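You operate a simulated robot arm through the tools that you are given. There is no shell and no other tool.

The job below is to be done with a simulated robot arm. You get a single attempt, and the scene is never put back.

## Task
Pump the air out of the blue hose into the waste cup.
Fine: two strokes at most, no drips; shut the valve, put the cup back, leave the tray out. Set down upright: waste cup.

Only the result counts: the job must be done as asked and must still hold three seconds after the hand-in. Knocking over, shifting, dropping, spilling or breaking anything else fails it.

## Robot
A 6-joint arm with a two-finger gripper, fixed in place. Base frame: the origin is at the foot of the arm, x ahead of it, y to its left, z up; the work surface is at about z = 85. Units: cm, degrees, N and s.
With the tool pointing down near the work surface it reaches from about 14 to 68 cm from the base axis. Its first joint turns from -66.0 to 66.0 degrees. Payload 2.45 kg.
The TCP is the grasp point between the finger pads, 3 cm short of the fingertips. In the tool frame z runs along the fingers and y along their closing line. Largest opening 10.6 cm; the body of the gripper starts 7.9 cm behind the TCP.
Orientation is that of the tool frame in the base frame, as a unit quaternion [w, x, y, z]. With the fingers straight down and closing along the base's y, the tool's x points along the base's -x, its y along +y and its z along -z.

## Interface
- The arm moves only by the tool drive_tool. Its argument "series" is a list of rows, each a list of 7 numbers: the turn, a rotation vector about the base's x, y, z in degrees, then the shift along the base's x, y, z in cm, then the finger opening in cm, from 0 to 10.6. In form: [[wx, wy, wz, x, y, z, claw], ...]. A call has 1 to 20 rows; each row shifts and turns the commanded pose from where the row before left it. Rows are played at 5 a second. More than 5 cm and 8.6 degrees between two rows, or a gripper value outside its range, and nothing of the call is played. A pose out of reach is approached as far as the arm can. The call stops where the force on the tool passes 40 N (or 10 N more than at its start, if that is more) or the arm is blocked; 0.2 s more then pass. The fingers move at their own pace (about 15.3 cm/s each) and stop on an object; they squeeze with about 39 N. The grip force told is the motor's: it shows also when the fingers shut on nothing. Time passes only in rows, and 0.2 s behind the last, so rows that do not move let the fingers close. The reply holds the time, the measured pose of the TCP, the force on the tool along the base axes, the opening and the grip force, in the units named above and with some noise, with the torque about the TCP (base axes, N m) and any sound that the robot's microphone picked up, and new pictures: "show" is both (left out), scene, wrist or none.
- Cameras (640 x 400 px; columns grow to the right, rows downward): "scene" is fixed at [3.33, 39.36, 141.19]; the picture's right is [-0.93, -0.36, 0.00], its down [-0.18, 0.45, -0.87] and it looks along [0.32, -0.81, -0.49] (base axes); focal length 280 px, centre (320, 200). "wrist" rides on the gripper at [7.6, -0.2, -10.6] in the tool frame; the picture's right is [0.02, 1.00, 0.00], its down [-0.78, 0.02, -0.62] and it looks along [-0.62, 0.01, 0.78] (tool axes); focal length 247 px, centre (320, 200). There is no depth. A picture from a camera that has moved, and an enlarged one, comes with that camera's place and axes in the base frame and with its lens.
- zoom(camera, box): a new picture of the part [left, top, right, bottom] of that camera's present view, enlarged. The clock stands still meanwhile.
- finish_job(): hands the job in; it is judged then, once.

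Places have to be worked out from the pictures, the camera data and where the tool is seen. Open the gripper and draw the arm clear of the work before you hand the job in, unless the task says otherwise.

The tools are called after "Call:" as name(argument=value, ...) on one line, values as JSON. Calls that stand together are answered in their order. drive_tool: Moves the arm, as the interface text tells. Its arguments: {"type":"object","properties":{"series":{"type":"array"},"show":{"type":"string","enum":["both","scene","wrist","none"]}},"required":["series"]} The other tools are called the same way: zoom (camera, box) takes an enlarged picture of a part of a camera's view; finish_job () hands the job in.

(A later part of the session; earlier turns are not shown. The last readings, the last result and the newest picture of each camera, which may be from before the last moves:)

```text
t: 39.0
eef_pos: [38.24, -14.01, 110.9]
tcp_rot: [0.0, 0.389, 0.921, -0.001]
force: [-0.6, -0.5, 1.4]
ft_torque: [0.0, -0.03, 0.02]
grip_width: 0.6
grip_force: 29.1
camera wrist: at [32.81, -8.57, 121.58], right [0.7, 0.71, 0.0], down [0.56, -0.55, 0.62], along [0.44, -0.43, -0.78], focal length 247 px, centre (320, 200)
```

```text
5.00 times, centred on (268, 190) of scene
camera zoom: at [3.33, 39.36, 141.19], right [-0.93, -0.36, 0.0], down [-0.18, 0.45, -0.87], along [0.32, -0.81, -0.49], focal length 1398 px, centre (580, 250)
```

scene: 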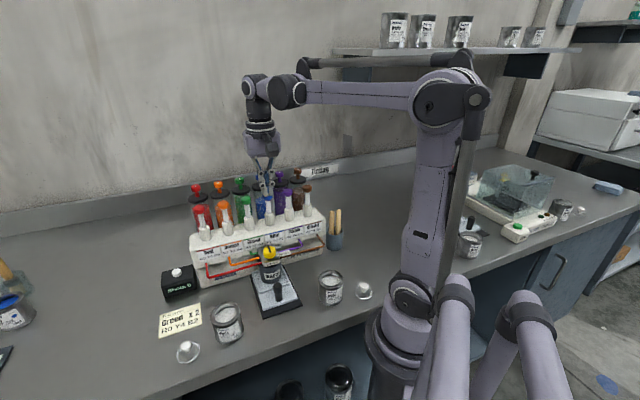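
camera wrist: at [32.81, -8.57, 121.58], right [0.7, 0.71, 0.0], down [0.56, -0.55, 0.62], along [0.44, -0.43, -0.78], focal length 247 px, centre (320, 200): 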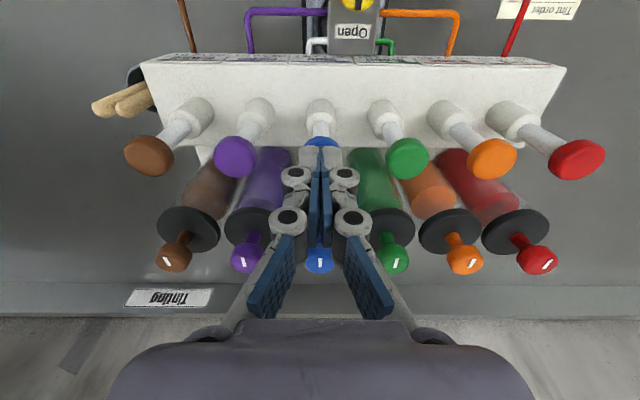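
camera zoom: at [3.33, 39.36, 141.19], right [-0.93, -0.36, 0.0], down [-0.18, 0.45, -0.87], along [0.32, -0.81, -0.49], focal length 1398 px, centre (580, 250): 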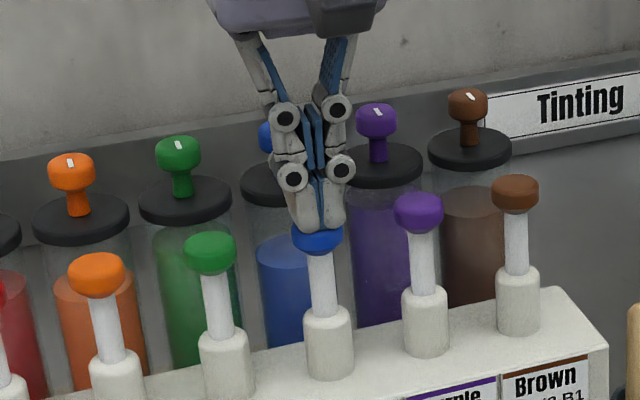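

The tips rest on the slightly domed cap. I'll press 0.3 cm more and watch the force and opening to see whether the cap is moving or wedging the fingers.

Call:
drive_tool(series=[[0, 0, 0, 0, 0, -0.15, 0], [0, 0, 0, 0, 0, -0.15, 0]], show="wrist")

Call:
zoom(camera="scene", box=[236, 150, 300, 230])

```text
t: 39.6
eef_pos: [38.31, -14.01, 110.64]
tcp_rot: [0.0, 0.387, 0.922, 0.0]
force: [0.9, -0.1, 2.6]
ft_torque: [-0.01, 0.0, 0.01]
grip_width: 0.61
grip_force: 28.0
camera wrist: at [32.8, -8.57, 121.3], right [0.7, 0.71, 0.0], down [0.56, -0.55, 0.62], along [0.44, -0.43, -0.78], focal length 247 px, centre (320, 200)
```

wrist: 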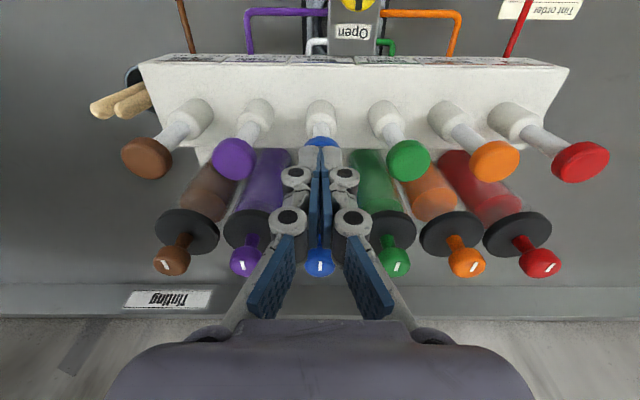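

```text
5.00 times, centred on (268, 190) of scene
camera zoom: at [3.33, 39.36, 141.19], right [-0.93, -0.36, 0.0], down [-0.18, 0.45, -0.87], along [0.32, -0.81, -0.49], focal length 1398 px, centre (580, 250)
```

zoom: 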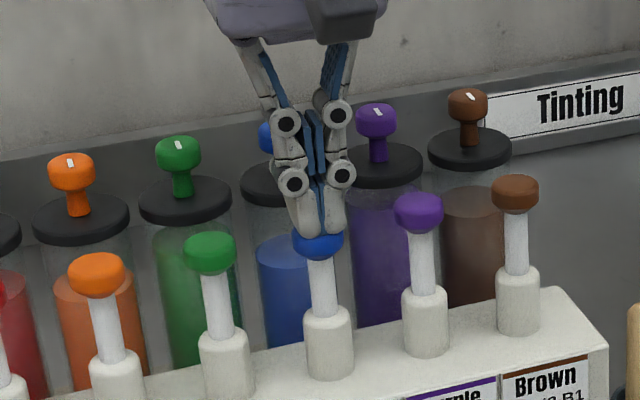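

The plunger is moving down with only about 2.6 N and the opening is stable. I'll continue the stroke smoothly.

Call:
drive_tool(series=[[0, 0, 0, 0, 0, -0.25, 0], [0, 0, 0, 0, 0, -0.25, 0], [0, 0, 0, 0, 0, -0.25, 0], [0, 0, 0, 0, 0, -0.25, 0], [0, 0, 0, 0, 0, -0.25, 0], [0, 0, 0, 0, 0, -0.25, 0]], show="both")

Call:
zoom(camera="scene", box=[220, 170, 316, 290])

Call:
zoom(camera="wrist", box=[240, 0, 400, 100])

```text
t: 41.0
eef_pos: [38.29, -13.86, 109.04]
tcp_rot: [-0.001, 0.387, 0.922, -0.001]
force: [-0.4, -0.6, 5.5]
ft_torque: [-0.01, -0.01, 0.03]
grip_width: 0.6
grip_force: 28.8
camera wrist: at [32.79, -8.56, 119.76], right [0.7, 0.71, 0.0], down [0.56, -0.55, 0.62], along [0.44, -0.43, -0.78], focal length 247 px, centre (320, 200)
```

scene: 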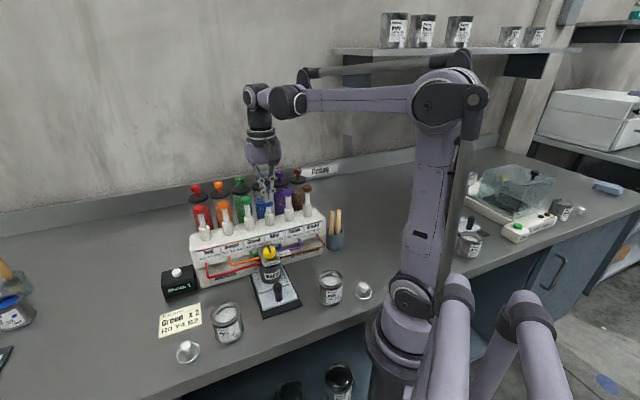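
wrist: 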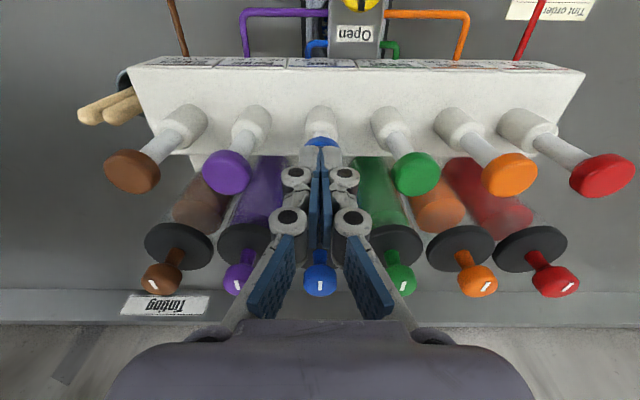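

```text
3.33 times, centred on (268, 230) of scene
camera zoom: at [3.32, 39.36, 141.19], right [-0.93, -0.36, 0.0], down [-0.18, 0.45, -0.87], along [0.32, -0.81, -0.49], focal length 932 px, centre (493, 100)
```

zoom: 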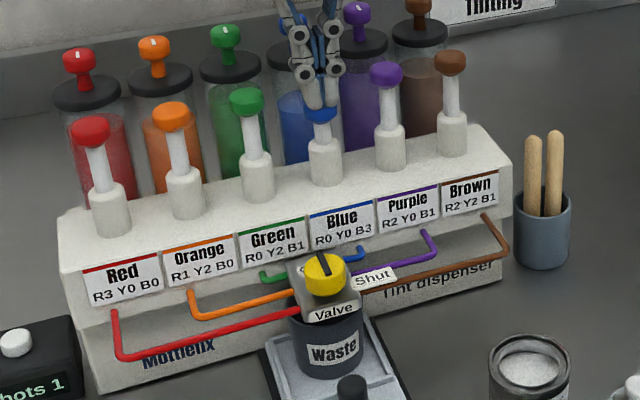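

```text
4.00 times, centred on (320, 50) of wrist
camera zoom: at [32.79, -8.56, 119.76], right [0.7, 0.71, 0.0], down [0.56, -0.55, 0.62], along [0.44, -0.43, -0.78], focal length 988 px, centre (320, 800)
```

zoom: 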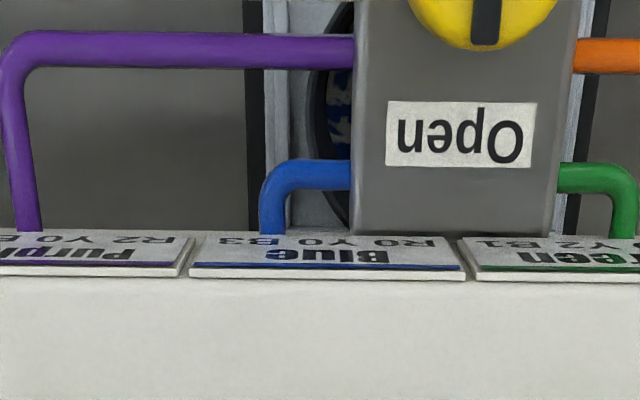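

The counter shows "Shots 1", the blue hose is now filled with blue, and blue has landed inside the cup, so one stroke was enough. I'll release the plunger gently and rise.

Call:
drive_tool(series=[[0, 0, 0, 0, 0, 0.3, 0], [0, 0, 0, 0, 0, 0.4, 0], [0, 0, 0, 0, 0, 0.5, 0], [0, 0, 0, 0, 0, 0.6, 0], [0, 0, 0, 0, 0, 0.7, 0], [0, 0, 0, 0, 0, 1.5, 0], [0, 0, 0, 0, 0, 3.0, 0], [0, 0, 0, 0, 0, 3.0, 0]], show="both")

Call:
zoom(camera="scene", box=[150, 170, 326, 290])

Call:
zoom(camera="wrist", box=[240, 0, 400, 100])

```text
t: 42.8
eef_pos: [38.25, -14.05, 119.14]
tcp_rot: [0.0, 0.387, 0.922, 0.0]
force: [-0.2, -0.2, 0.4]
ft_torque: [-0.01, -0.03, 0.03]
grip_width: 0.0
grip_force: 29.0
camera wrist: at [32.7, -8.57, 129.8], right [0.7, 0.71, 0.0], down [0.56, -0.55, 0.62], along [0.44, -0.43, -0.78], focal length 247 px, centre (320, 200)
```

scene: 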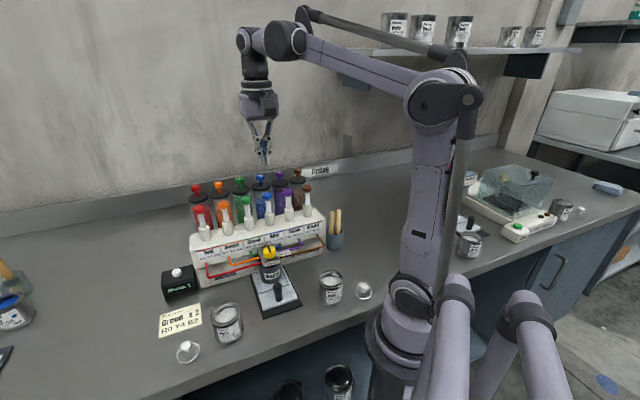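
wrist: 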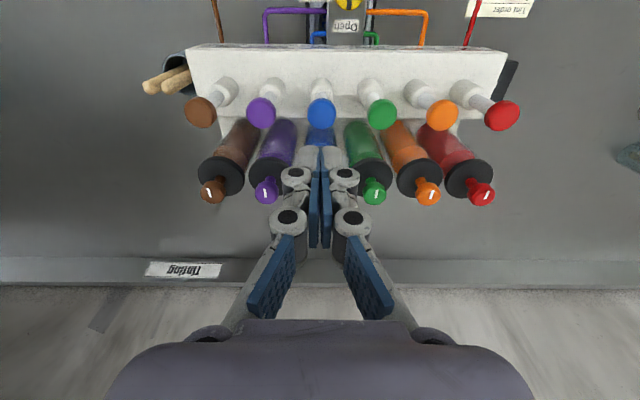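

```text
3.33 times, centred on (238, 230) of scene
camera zoom: at [3.33, 39.36, 141.19], right [-0.93, -0.36, 0.0], down [-0.18, 0.45, -0.87], along [0.32, -0.81, -0.49], focal length 932 px, centre (593, 100)
```

zoom: 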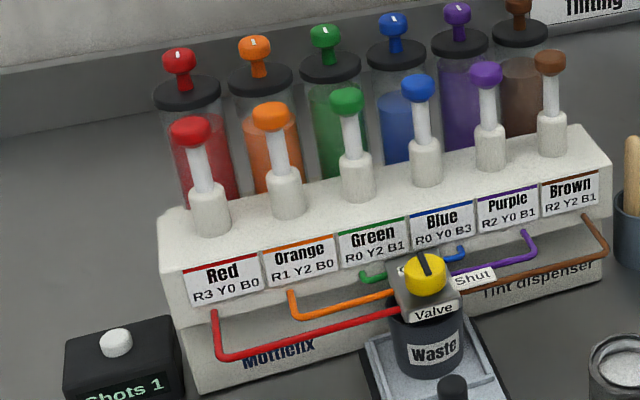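

```text
4.00 times, centred on (320, 50) of wrist
camera zoom: at [32.7, -8.57, 129.8], right [0.7, 0.71, 0.0], down [0.56, -0.55, 0.62], along [0.44, -0.43, -0.78], focal length 988 px, centre (320, 800)
```

zoom: 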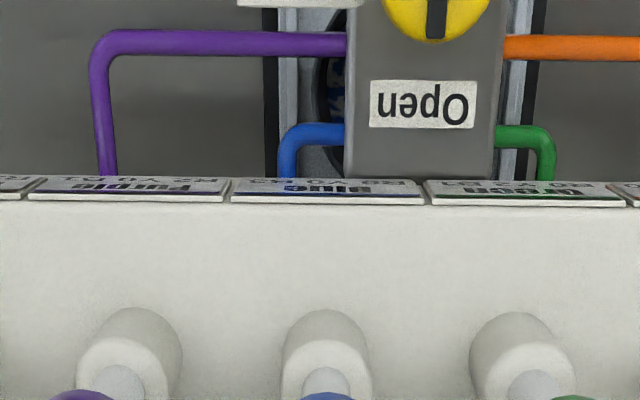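

The plunger has returned, the hose stays blue and the counter shows 1 shot. Now I'll return above the valve with the fingers along the rack normal (the same pose I left it in) so I can turn it back to "Shut".

Call:
drive_tool(series=[[0, 0, 8.18, -0.5, 1.0, 0, 0], [0, 0, 8.18, -0.5, 1.0, 0, 0], [0, 0, 8.18, -0.5, 1.0, 0, 0], [0, 0, 8.18, -0.5, 1.0, 0, 0.5], [0, 0, 8.18, -0.5, 1.0, 0, 1.0], [0, 0, 8.18, -0.5, 1.0, 0, 2.0], [0, 0, 8.18, -0.5, 1.0, 0, 3.0], [0, 0, 8.18, -0.55, 1.1, 0, 3.6], [0, 0, 8.18, 0, 0, -3.0, 3.6], [0, 0, 8.18, 0, 0, -3.5, 3.6], [0, 0, 8.2, 0, 0, -3.5, 3.6]], show="both")

Call:
zoom(camera="wrist", box=[200, 20, 440, 170])

```text
t: 45.2
eef_pos: [34.38, -5.98, 108.93]
tcp_rot: [0.0, -0.379, 0.925, 0.0]
force: [0.1, 0.1, -0.2]
ft_torque: [-0.02, -0.01, 0.02]
grip_width: 3.62
grip_force: 0.0
camera wrist: at [28.94, -11.36, 119.73], right [-0.72, 0.7, 0.0], down [0.55, 0.56, 0.62], along [0.43, 0.45, -0.78], focal length 247 px, centre (320, 200)
```

scene: 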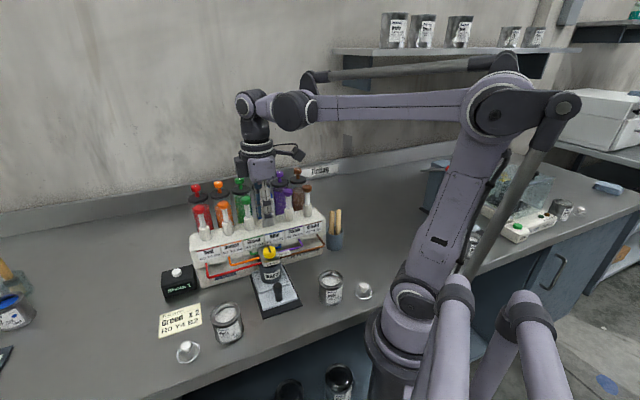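
wrist: 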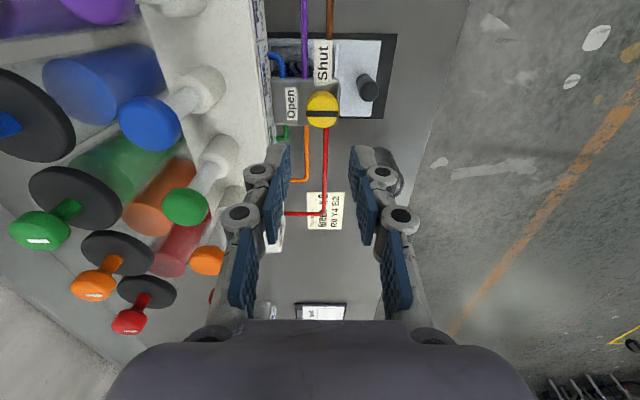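

```text
2.67 times, centred on (320, 95) of wrist
camera zoom: at [28.94, -11.36, 119.73], right [-0.72, 0.7, 0.0], down [0.55, 0.56, 0.62], along [0.43, 0.45, -0.78], focal length 659 px, centre (320, 480)
```

zoom: 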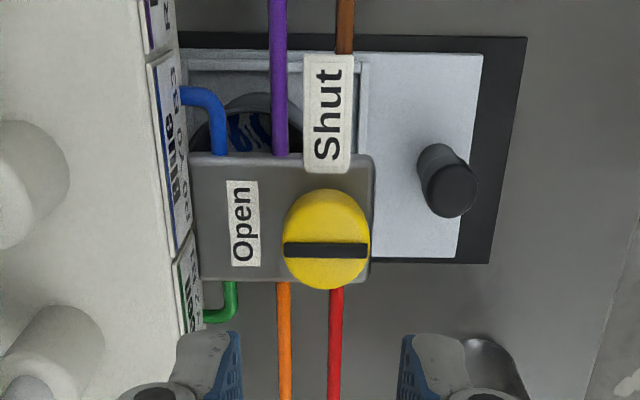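

Blue liquid is visible inside the cup, and the bar still points to "Open". From the last clamped reading the knob centre is about [34.13, -5.8], so I'll shift there and descend to just above the knob to check alignment.

Call:
drive_tool(series=[[0, 0, 0, -0.22, 0.15, -3.0, 3.6], [0, 0, 0, 0, 0, -3.0, 3.6], [0, 0, 0, 0, 0, -1.3, 3.6], [0, 0, 0, 0, 0, 0, 3.6]], show="both")

Call:
zoom(camera="wrist", box=[200, 60, 440, 210])

```text
t: 46.2
eef_pos: [34.06, -5.89, 101.74]
tcp_rot: [0.0, -0.378, 0.926, 0.0]
force: [0.4, 0.0, -0.3]
ft_torque: [0.0, 0.01, -0.03]
grip_width: 3.61
grip_force: 0.0
camera wrist: at [28.66, -11.16, 112.45], right [-0.71, 0.7, 0.0], down [0.55, 0.56, 0.62], along [0.43, 0.44, -0.78], focal length 247 px, centre (320, 200)
```

scene: 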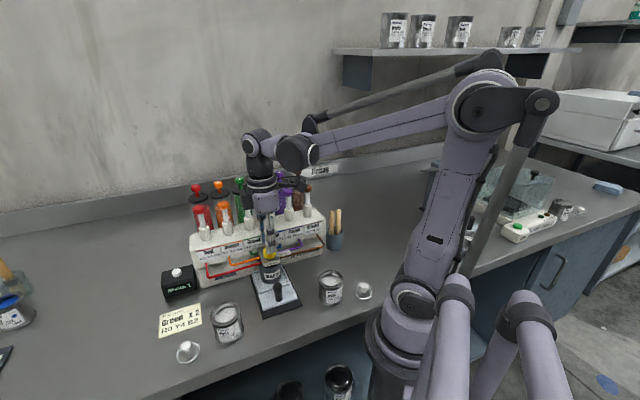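
wrist: 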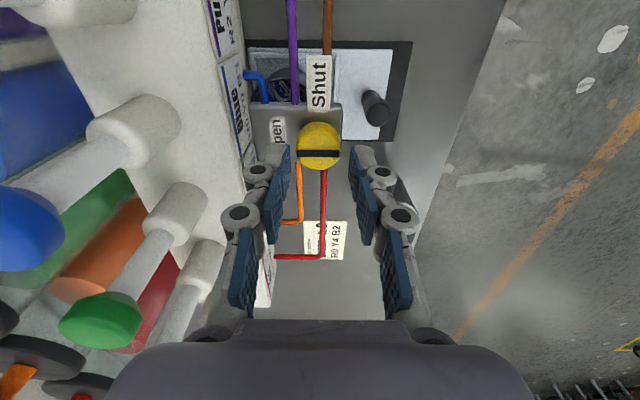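

```text
2.67 times, centred on (320, 135) of wrist
camera zoom: at [28.66, -11.16, 112.45], right [-0.71, 0.7, 0.0], down [0.55, 0.56, 0.62], along [0.43, 0.44, -0.78], focal length 659 px, centre (320, 373)
```

zoom: 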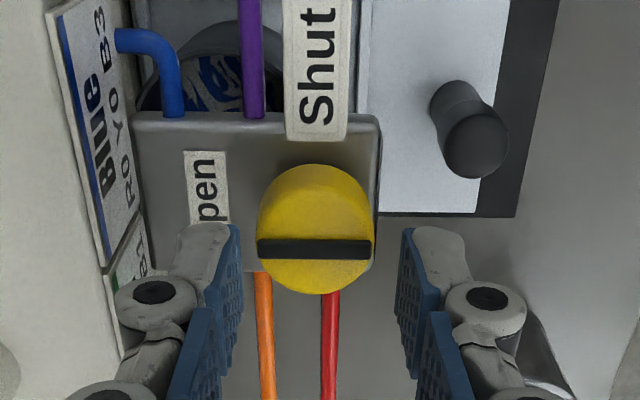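

The image shows the knob 0.18 cm toward the rack and about 0.2 cm along it relative to the tool axis. I'll correct that and descend around the knob.

Call:
drive_tool(series=[[0, 0, 0, 0.26, 0.01, 0, 3.6], [0, 0, 0, 0, 0, 0, 3.6]], show="wrist")

Call:
zoom(camera="wrist", box=[200, 60, 440, 210])

```text
t: 46.8
eef_pos: [34.34, -5.8, 101.81]
tcp_rot: [0.0, -0.378, 0.926, 0.001]
force: [0.4, 0.5, 0.4]
ft_torque: [0.01, -0.01, 0.01]
grip_width: 3.62
grip_force: 0.1
camera wrist: at [28.92, -11.12, 112.49], right [-0.71, 0.7, 0.0], down [0.55, 0.56, 0.62], along [0.43, 0.44, -0.78], focal length 247 px, centre (320, 200)
```

wrist: 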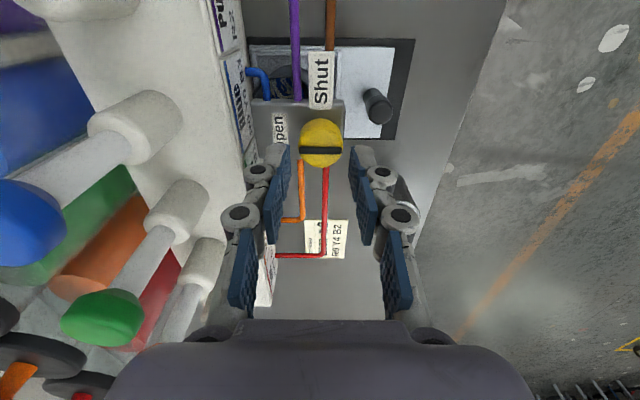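

```text
2.67 times, centred on (320, 135) of wrist
camera zoom: at [28.92, -11.12, 112.49], right [-0.71, 0.7, 0.0], down [0.55, 0.56, 0.62], along [0.43, 0.44, -0.78], focal length 659 px, centre (320, 373)
```

zoom: 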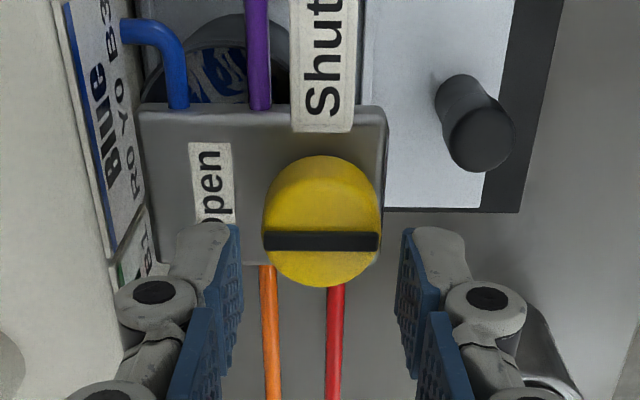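

Now perfectly aligned. I'll descend straight down around the knob to TCP z≈99.0.

Call:
drive_tool(series=[[0, 0, 0, 0, 0, -1.2, 3.6], [0, 0, 0, 0, 0, -1.0, 3.6], [0, 0, 0, 0, 0, -0.5, 3.6], [0, 0, 0, 0, 0, 0, 3.6]], show="wrist")

Call:
zoom(camera="wrist", box=[200, 80, 440, 230])

```text
t: 47.8
eef_pos: [34.32, -5.65, 98.97]
tcp_rot: [0.0, -0.378, 0.926, 0.0]
force: [1.2, -0.1, 0.1]
ft_torque: [-0.02, 0.0, 0.0]
grip_width: 3.6
grip_force: 0.1
camera wrist: at [28.88, -11.09, 109.77], right [-0.71, 0.7, 0.0], down [0.55, 0.56, 0.62], along [0.43, 0.44, -0.78], focal length 247 px, centre (320, 200)
```

wrist: 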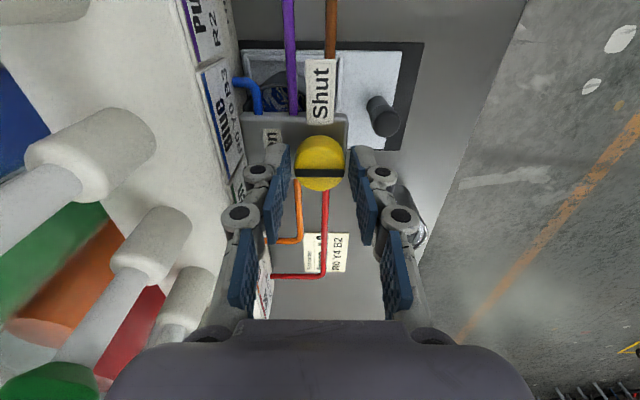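

```text
2.67 times, centred on (320, 155) of wrist
camera zoom: at [28.88, -11.09, 109.77], right [-0.71, 0.7, 0.0], down [0.55, 0.56, 0.62], along [0.43, 0.44, -0.78], focal length 659 px, centre (320, 320)
```

zoom: 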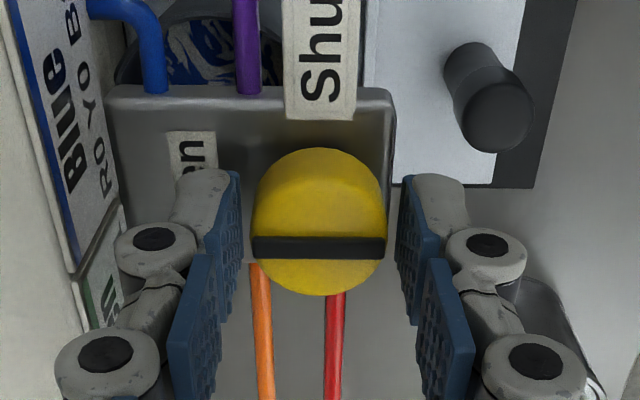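

The knob lies between the pads with no contact forces. I'll close on it and turn it clockwise in steps back toward "Shut".

Call:
drive_tool(series=[[0, 0, 0, 0, 0, 0, 3.0], [0, 0, 0, 0, 0, 0, 2.0], [0, 0, 0, 0, 0, 0, 1.5]], show="none")

Call:
drive_tool(series=[[0, 0, -5, 0, 0, 0, 1.5], [0, 0, -8, 0, 0, 0, 1.5], [0, 0, -8, 0, 0, 0, 1.5], [0, 0, -8, 0, 0, 0, 1.5]], show="wrist")

```text
t: 48.6
eef_pos: [34.33, -5.76, 99.16]
tcp_rot: [0.0, -0.378, 0.926, 0.001]
force: [2.1, -1.6, -2.1]
ft_torque: [-0.07, -0.03, -0.05]
grip_width: 2.97
grip_force: 44.3
```

```text
t: 49.6
eef_pos: [34.32, -5.8, 99.1]
tcp_rot: [0.001, -0.133, 0.991, -0.002]
force: [12.9, -7.4, 4.7]
ft_torque: [-0.47, 0.78, 0.0]
grip_width: 2.94
grip_force: 44.6
camera wrist: at [26.95, -7.88, 109.77], right [-0.28, 0.96, 0.0], down [0.75, 0.22, 0.62], along [0.6, 0.17, -0.78], focal length 247 px, centre (320, 200)
```

wrist: 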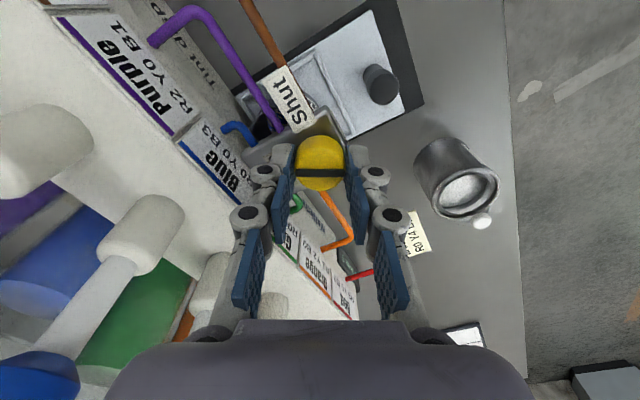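

The bar follows (29° so far). There is a modest side load of about 15 N, so I'll shift slightly to relieve it and continue turning.

Call:
drive_tool(series=[[0, 0, -8, 0.08, -0.05, 0, 1.5], [0, 0, -8, 0, 0, 0, 1.5], [0, 0, -8, 0, 0, 0, 1.5]], show="wrist")

```text
t: 50.4
eef_pos: [34.37, -5.92, 99.08]
tcp_rot: [-0.001, 0.077, 0.997, -0.002]
force: [5.8, -16.2, 8.2]
ft_torque: [-0.36, -0.64, 0.0]
grip_width: 2.92
grip_force: 45.0
camera wrist: at [26.73, -4.78, 109.77], right [0.13, 0.99, 0.0], down [0.78, -0.1, 0.62], along [0.62, -0.08, -0.78], focal length 247 px, centre (320, 200)
```

wrist: 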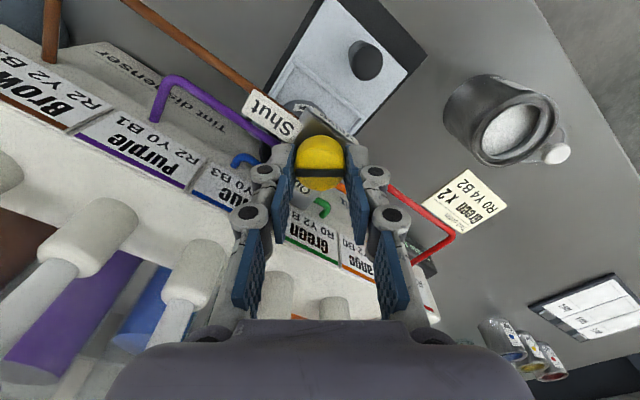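

Call:
drive_tool(series=[[0, 0, -8, 0, -0.1, 0, 1.5], [0, 0, -8, 0, 0, 0, 1.5], [0, 0, -8, 0, 0, 0, 1.5]], show="none")

Call:
drive_tool(series=[[0, 0, -7, 0, 0, 0, 1.5], [0, 0, -4, 0, 0, 0, 1.5], [0, 0, -2, 0, 0, 0, 1.5]], show="both")

Call:
zoom(camera="wrist", box=[200, 80, 440, 230])

```text
t: 51.2
eef_pos: [34.39, -5.97, 99.14]
tcp_rot: [-0.001, 0.282, 0.959, -0.001]
force: [1.3, -15.0, 10.6]
ft_torque: [-0.45, -0.29, 0.04]
grip_width: 2.93
grip_force: 45.0
```

```text
t: 52.0
eef_pos: [34.4, -6.03, 99.17]
tcp_rot: [-0.001, 0.389, 0.921, -0.002]
force: [-3.4, -18.4, 12.1]
ft_torque: [0.31, 0.9, 0.09]
grip_width: 2.91
grip_force: 44.9
camera wrist: at [28.83, -0.54, 109.76], right [0.7, 0.71, 0.0], down [0.56, -0.55, 0.62], along [0.44, -0.44, -0.78], focal length 247 px, centre (320, 200)
```

scene: 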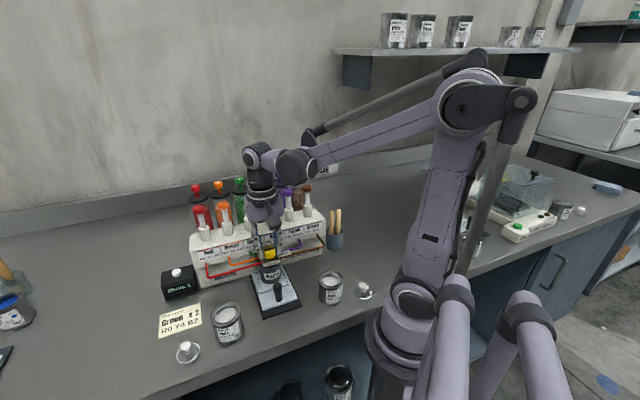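
wrist: 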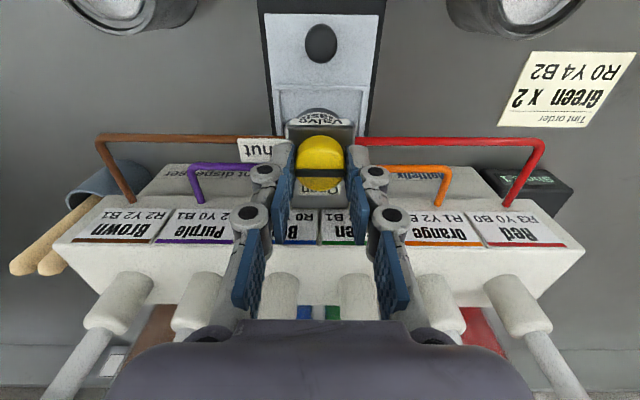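

```text
2.67 times, centred on (320, 155) of wrist
camera zoom: at [28.83, -0.54, 109.76], right [0.7, 0.71, 0.0], down [0.56, -0.55, 0.62], along [0.44, -0.44, -0.78], focal length 659 px, centre (320, 320)
```

zoom: 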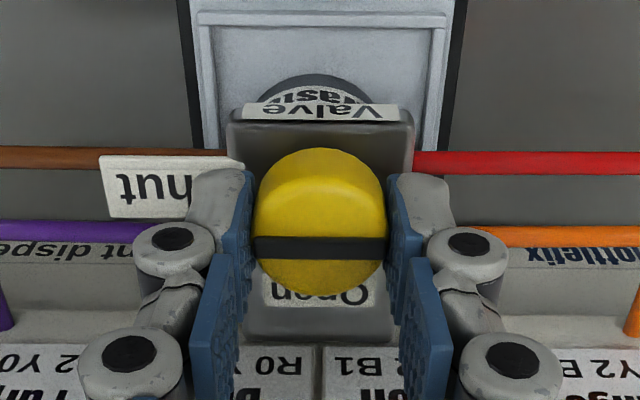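

The bar is parallel to the rack again, pointing at "Shut". I'll open the fingers, rise, and pause so any residue falls into the cup.

Call:
drive_tool(series=[[0, 0, 0, 0, -0.1, 0, 1.5], [0, 0, 0, 0, 0, 0, 4.0], [0, 0, 0, 0, 0, 0, 6.0], [0, 0, 0, 0, 0, 1.0, 6.0], [0, 0, 0, 0, 0, 2.5, 6.0], [0, 0, 0, 0, 0, 4.0, 6.0], [0, 0, 0, 0, 0, 0, 6.0], [0, 0, 0, 0, 0, 0, 6.0], [0, 0, 0, 0, 0, 0, 6.0], [0, 0, 0, 0, 0, 0, 6.0], [0, 0, 0, 0, 0, 0, 6.0], [0, 0, 0, 0, 0, 0, 6.0], [0, 0, 0, 0, 0, 0, 6.0], [0, 0, 0, 0, 0, 0, 6.0]], show="both")

Call:
zoom(camera="wrist", box=[240, 80, 400, 180])

Call:
zoom(camera="scene", box=[150, 220, 326, 330])

```text
t: 55.0
eef_pos: [34.4, -5.93, 106.5]
tcp_rot: [0.0, 0.387, 0.922, 0.0]
force: [0.6, 0.0, 0.3]
ft_torque: [0.04, 0.01, 0.03]
grip_width: 6.02
grip_force: 0.1
camera wrist: at [28.87, -0.52, 117.23], right [0.7, 0.71, 0.0], down [0.56, -0.55, 0.62], along [0.44, -0.43, -0.78], focal length 247 px, centre (320, 200)
```

scene: 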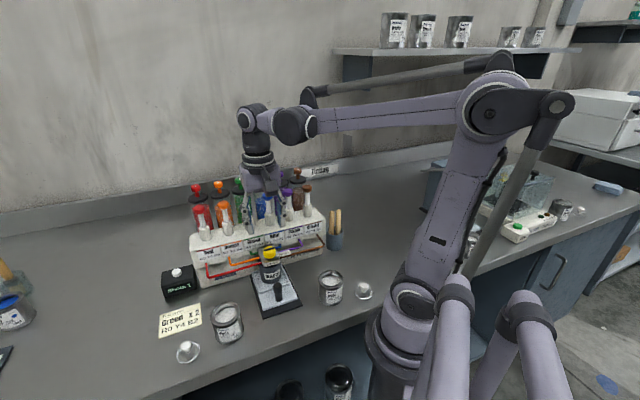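
wrist: 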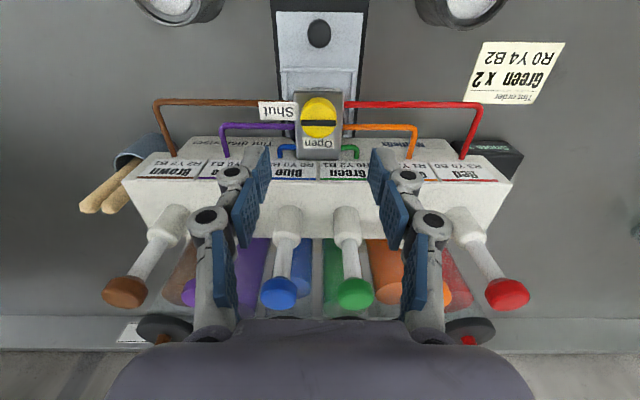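

```text
4.00 times, centred on (320, 130) of wrist
camera zoom: at [28.87, -0.52, 117.23], right [0.7, 0.71, 0.0], down [0.56, -0.55, 0.62], along [0.44, -0.43, -0.78], focal length 988 px, centre (320, 480)
```

zoom: 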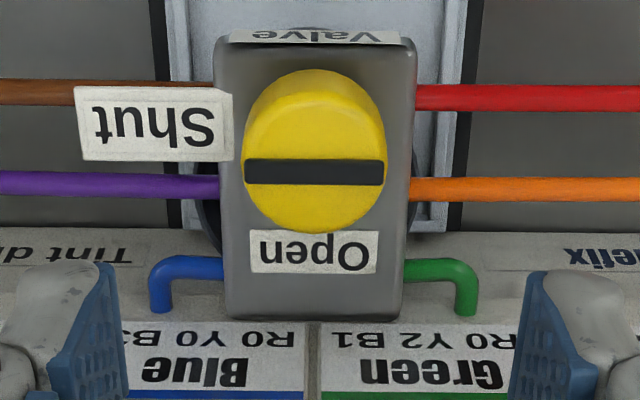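

```text
3.64 times, centred on (238, 275) of scene
camera zoom: at [3.33, 39.36, 141.19], right [-0.93, -0.36, 0.0], down [-0.18, 0.45, -0.87], along [0.32, -0.81, -0.49], focal length 1017 px, centre (618, -73)
```

zoom: 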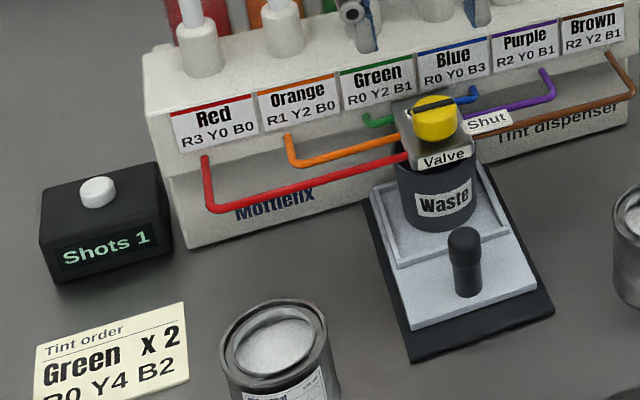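

The valve is shut, the hose is blue, the counter is at 1 and nothing has dripped outside the cup. Next I'll go back above the tray handle at about [30.3, -2.1] to pull the tray out.

Call:
drive_tool(series=[[0, 0, 0, -2.05, 1.92, 0, 6.0], [0, 0, 0, -2.05, 1.92, 0, 6.0], [0, 0, 0, 0, 0, -3.0, 6.0], [0, 0, 0, 0, 0, -3.5, 6.0], [0, 0, 0, 0, 0, -2.0, 6.0], [0, 0, 0, 0, 0, 0, 6.0]], show="both")

Call:
zoom(camera="wrist", box=[200, 80, 440, 230])

```text
t: 56.4
eef_pos: [30.33, -2.14, 98.14]
tcp_rot: [0.0, 0.388, 0.922, -0.001]
force: [0.2, -0.1, -0.4]
ft_torque: [0.02, 0.03, -0.02]
grip_width: 6.03
grip_force: 0.0
camera wrist: at [24.81, 3.31, 108.8], right [0.7, 0.71, 0.0], down [0.56, -0.55, 0.62], along [0.44, -0.43, -0.78], focal length 247 px, centre (320, 200)
```

scene: 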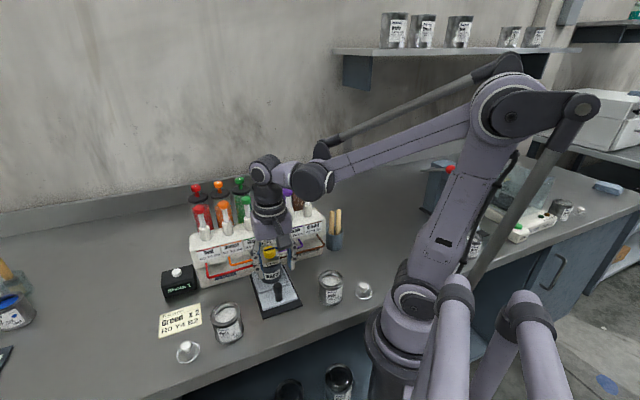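
wrist: 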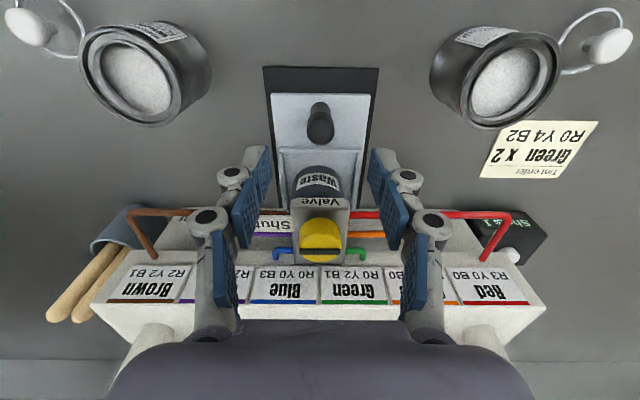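

```text
2.67 times, centred on (320, 155) of wrist
camera zoom: at [24.81, 3.31, 108.8], right [0.7, 0.71, 0.0], down [0.56, -0.55, 0.62], along [0.44, -0.43, -0.78], focal length 659 px, centre (320, 320)
```

zoom: 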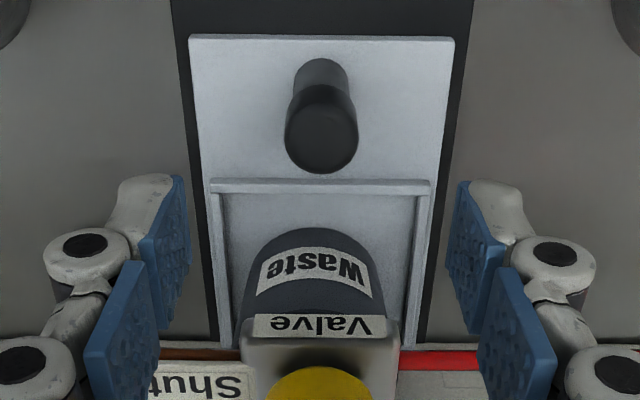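

The handle is directly below the tool axis. I'll descend and grip it.

Call:
drive_tool(series=[[0, 0, 0, 0, 0, -3.0, 5.5], [0, 0, 0, 0, 0, -3.0, 5.0], [0, 0, 0, 0, 0, -1.65, 5.0], [0, 0, 0, 0, 0, 0, 3.0], [0, 0, 0, 0, 0, 0, 1.0], [0, 0, 0, 0, 0, 0, 0.5]], show="wrist")

```text
t: 57.8
eef_pos: [30.42, -2.09, 90.48]
tcp_rot: [0.0, 0.388, 0.922, 0.001]
force: [6.5, 6.4, -11.4]
ft_torque: [0.34, -0.14, -0.01]
grip_width: 2.16
grip_force: 45.3
camera wrist: at [24.8, 3.33, 101.16], right [0.7, 0.71, 0.0], down [0.56, -0.55, 0.62], along [0.45, -0.43, -0.78], focal length 247 px, centre (320, 200)
```

wrist: 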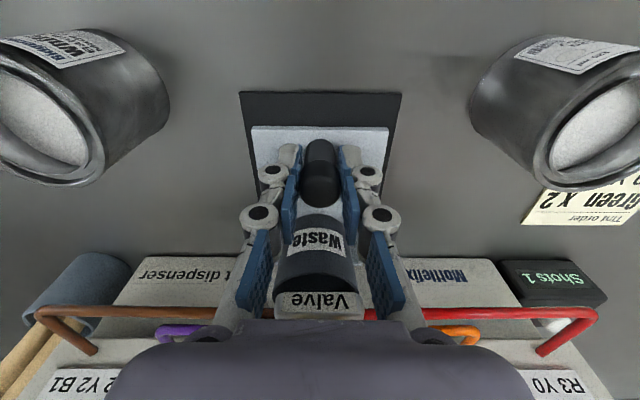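

The handle is gripped. I'll pull the tray out smoothly along the slide by the same distance it went in (about 9 cm).

Call:
drive_tool(series=[[0, 0, 0, 0.04, 0.04, -0.04, 0.5], [0, 0, 0, -0.15, 0.15, 0, 0.5], [0, 0, 0, -0.3, 0.3, 0, 0.5], [0, 0, 0, -0.45, 0.45, 0, 0.5], [0, 0, 0, -0.55, 0.55, 0, 0.5], [0, 0, 0, -0.55, 0.55, 0, 0.5], [0, 0, 0, -0.55, 0.55, 0, 0.5], [0, 0, 0, -0.45, 0.45, 0, 0.5], [0, 0, 0, -0.3, 0.3, 0, 0.5]], show="both")

```text
t: 59.8
eef_pos: [26.98, 1.13, 90.43]
tcp_rot: [0.0, 0.387, 0.922, 0.0]
force: [6.3, 6.3, 31.9]
ft_torque: [0.17, -0.17, 0.05]
grip_width: 2.12
grip_force: 45.2
camera wrist: at [21.51, 6.64, 101.07], right [0.7, 0.72, 0.0], down [0.56, -0.55, 0.62], along [0.45, -0.43, -0.78], focal length 247 px, centre (320, 200)
```

scene: 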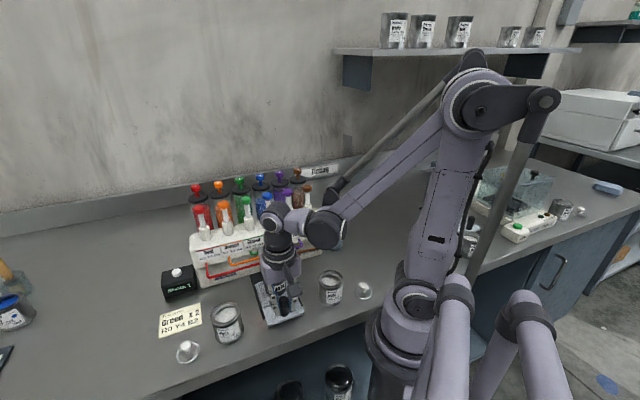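
wrist: 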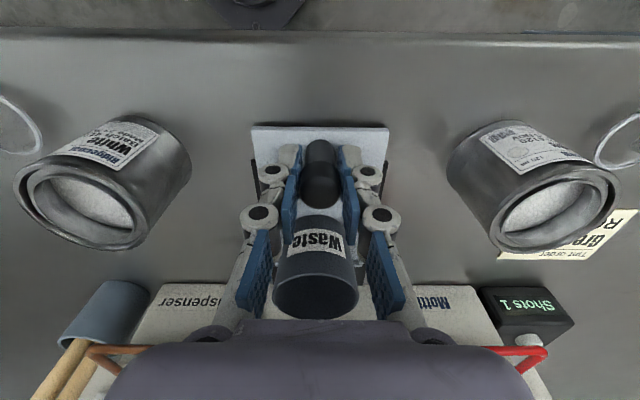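

The tray is following with the cup steady. I'll relieve the downward press and finish the pull.

Call:
drive_tool(series=[[0, 0, 0, 0.03, 0.03, 0.06, 0.5], [0, 0, 0, -0.3, 0.3, 0, 0.5], [0, 0, 0, -0.5, 0.5, 0, 0.5], [0, 0, 0, -0.55, 0.55, 0, 0.5], [0, 0, 0, -0.55, 0.55, 0, 0.5], [0, 0, 0, -0.45, 0.45, 0, 0.5], [0, 0, 0, -0.35, 0.35, 0, 0.5], [0, 0, 0, -0.2, 0.2, 0, 0.5], [0, 0, 0, -0.12, 0.12, 0, 0.5]], show="both")

```text
t: 61.8
eef_pos: [23.99, 4.23, 90.48]
tcp_rot: [-0.001, 0.387, 0.922, 0.0]
force: [3.9, 2.2, -19.5]
ft_torque: [0.1, -0.13, 0.07]
grip_width: 2.14
grip_force: 45.0
camera wrist: at [18.52, 9.68, 101.13], right [0.7, 0.71, 0.0], down [0.56, -0.55, 0.62], along [0.44, -0.44, -0.78], focal length 247 px, centre (320, 200)
```

scene: 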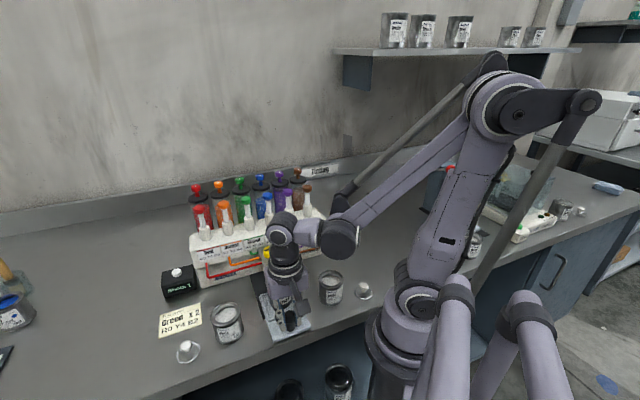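
wrist: 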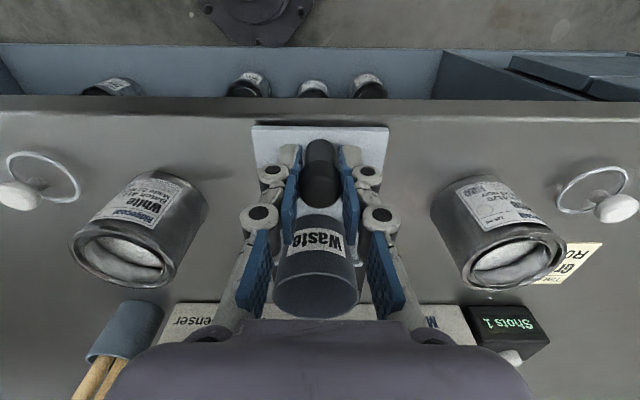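

The tray is essentially back at its original out position. I'll add a 0.1 cm nudge outward, then release the handle and rise.

Call:
drive_tool(series=[[0, 0, 0, -0.08, 0.08, -0.03, 0.5], [0, 0, 0, 0, 0, 0, 2.6], [0, 0, 0, 0, 0, 0, 5.0], [0, 0, 0, 0, 0, 0, 5.5], [0, 0, 0, 0, 0, 1.5, 5.5], [0, 0, 0, 0, 0, 3.0, 5.5], [0, 0, 0, 0, 0, 3.5, 6.5], [0, 0, 0, 0, 0, 3.5, 8.0], [0, 0, 0, 0, 0, 2.5, 8.5]], show="both")

Call:
zoom(camera="wrist", box=[200, 80, 440, 230])

Call:
zoom(camera="scene", box=[210, 235, 330, 345])

```text
t: 63.8
eef_pos: [23.93, 4.34, 104.32]
tcp_rot: [0.001, 0.387, 0.922, 0.001]
force: [0.0, -0.8, 0.1]
ft_torque: [0.0, 0.0, -0.02]
grip_width: 8.49
grip_force: 0.0
camera wrist: at [18.43, 9.72, 115.13], right [0.7, 0.71, 0.0], down [0.56, -0.55, 0.62], along [0.44, -0.43, -0.78], focal length 247 px, centre (320, 200)
```

scene: 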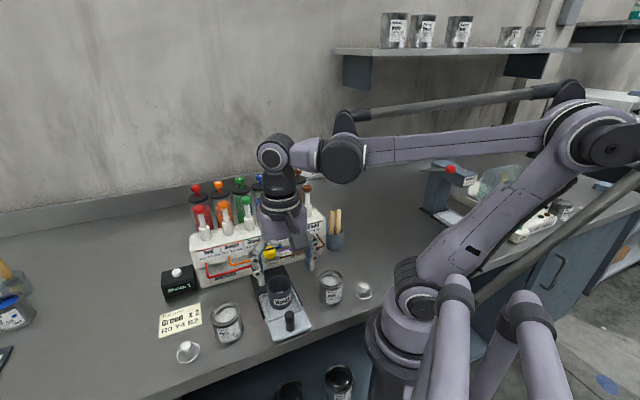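
wrist: 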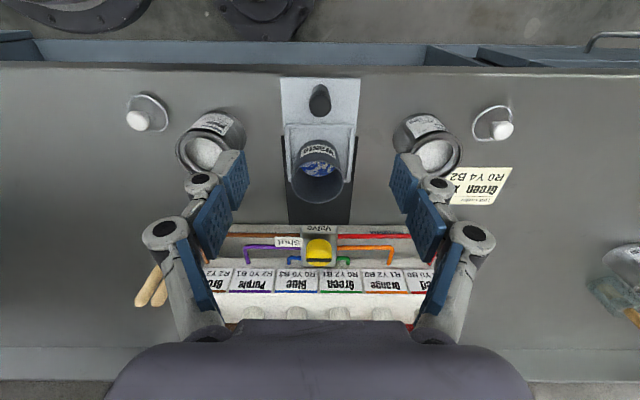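

```text
2.67 times, centred on (320, 155) of wrist
camera zoom: at [18.43, 9.72, 115.13], right [0.7, 0.71, 0.0], down [0.56, -0.55, 0.62], along [0.44, -0.43, -0.78], focal length 659 px, centre (320, 320)
```

zoom: 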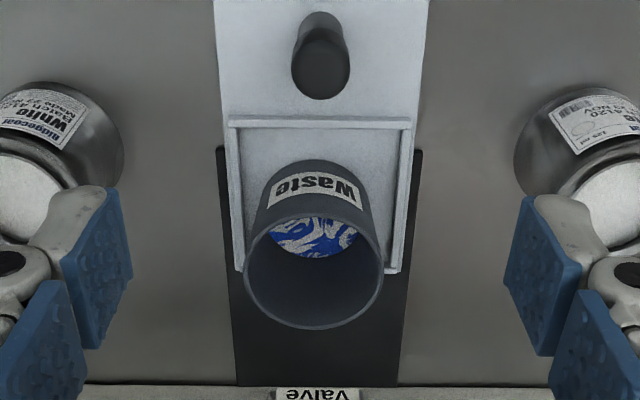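

```text
3.64 times, centred on (270, 290) of scene
camera zoom: at [3.33, 39.36, 141.19], right [-0.93, -0.36, 0.0], down [-0.18, 0.45, -0.87], along [0.32, -0.81, -0.49], focal length 1017 px, centre (502, -127)
```

zoom: 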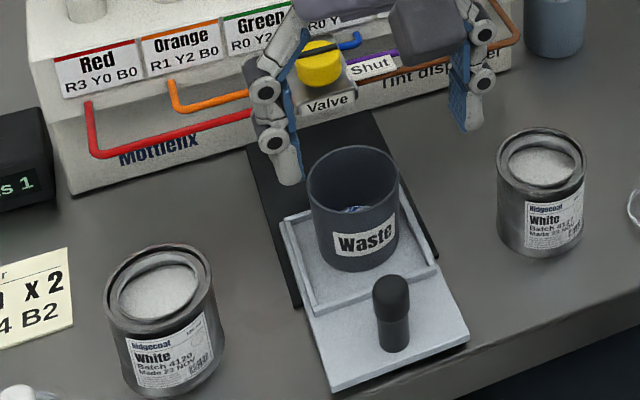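

The cup now holds blue residue, the tray is out and clean. Now I'll move above the cup (about [29.3, -1.45]) to pick it up.

Call:
drive_tool(series=[[0, 0, 0, 2.68, -2.9, 0, 9.5], [0, 0, 0, 2.68, -2.9, 0, 9.5], [0, 0, 0, 0, 0, -3.0, 9.5], [0, 0, 0, 0, 0, -2.0, 9.5], [0, 0, 0, 0, 0, 0, 9.5]], show="both")

Call:
zoom(camera="wrist", box=[200, 50, 440, 200])

```text
t: 65.0
eef_pos: [29.33, -1.47, 99.4]
tcp_rot: [0.0, 0.388, 0.922, 0.0]
force: [-0.4, -0.7, -0.7]
ft_torque: [0.01, -0.02, 0.0]
grip_width: 9.47
grip_force: 0.0
camera wrist: at [23.8, 3.94, 110.12], right [0.7, 0.71, 0.0], down [0.56, -0.55, 0.62], along [0.44, -0.43, -0.78], focal length 247 px, centre (320, 200)
```

scene: 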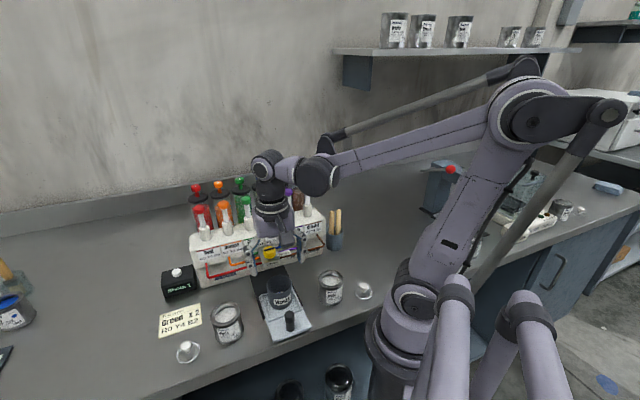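
wrist: 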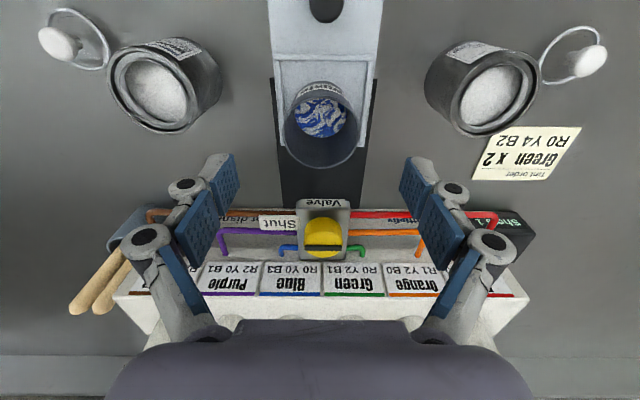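

```text
2.67 times, centred on (320, 125) of wrist
camera zoom: at [23.8, 3.94, 110.12], right [0.7, 0.71, 0.0], down [0.56, -0.55, 0.62], along [0.44, -0.43, -0.78], focal length 659 px, centre (320, 400)
```

zoom: 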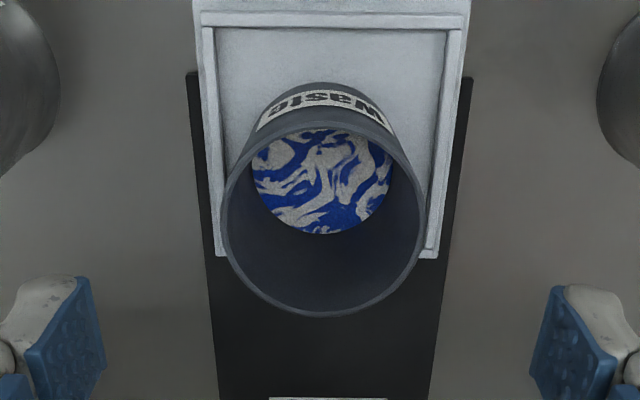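

The cup is nearly perfectly centred under the tool. I'll descend to TCP z≈92.0, keeping the fingertips above the tray rim, and close firmly.

Call:
drive_tool(series=[[0, 0, 0, 0.1, -0.02, -2.5, 9.0], [0, 0, 0, 0, 0, -2.5, 8.5], [0, 0, 0, 0, 0, -2.4, 8.0], [0, 0, 0, 0, 0, 0, 7.0], [0, 0, 0, 0, 0, 0, 5.5], [0, 0, 0, 0, 0, 0, 3.0], [0, 0, 0, 0, 0, 0, 3.0], [0, 0, 0, 0, 0, 0, 3.0]], show="wrist")

```text
t: 66.8
eef_pos: [29.46, -1.47, 92.03]
tcp_rot: [0.0, 0.388, 0.922, -0.001]
force: [0.4, 0.2, 0.0]
ft_torque: [-0.03, 0.03, 0.0]
grip_width: 5.43
grip_force: 39.1
camera wrist: at [23.94, 3.88, 102.72], right [0.7, 0.71, 0.0], down [0.56, -0.55, 0.62], along [0.44, -0.43, -0.78], focal length 247 px, centre (320, 200)
```

wrist: 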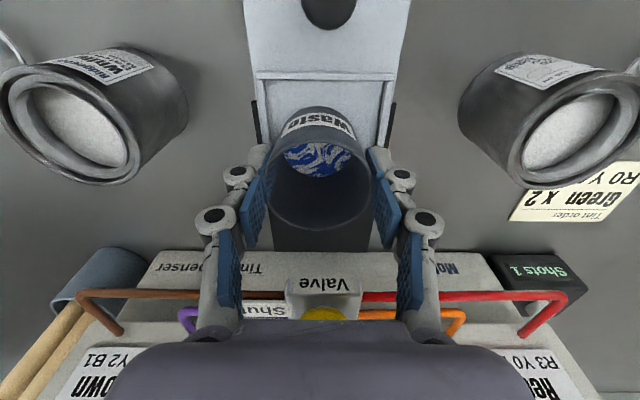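

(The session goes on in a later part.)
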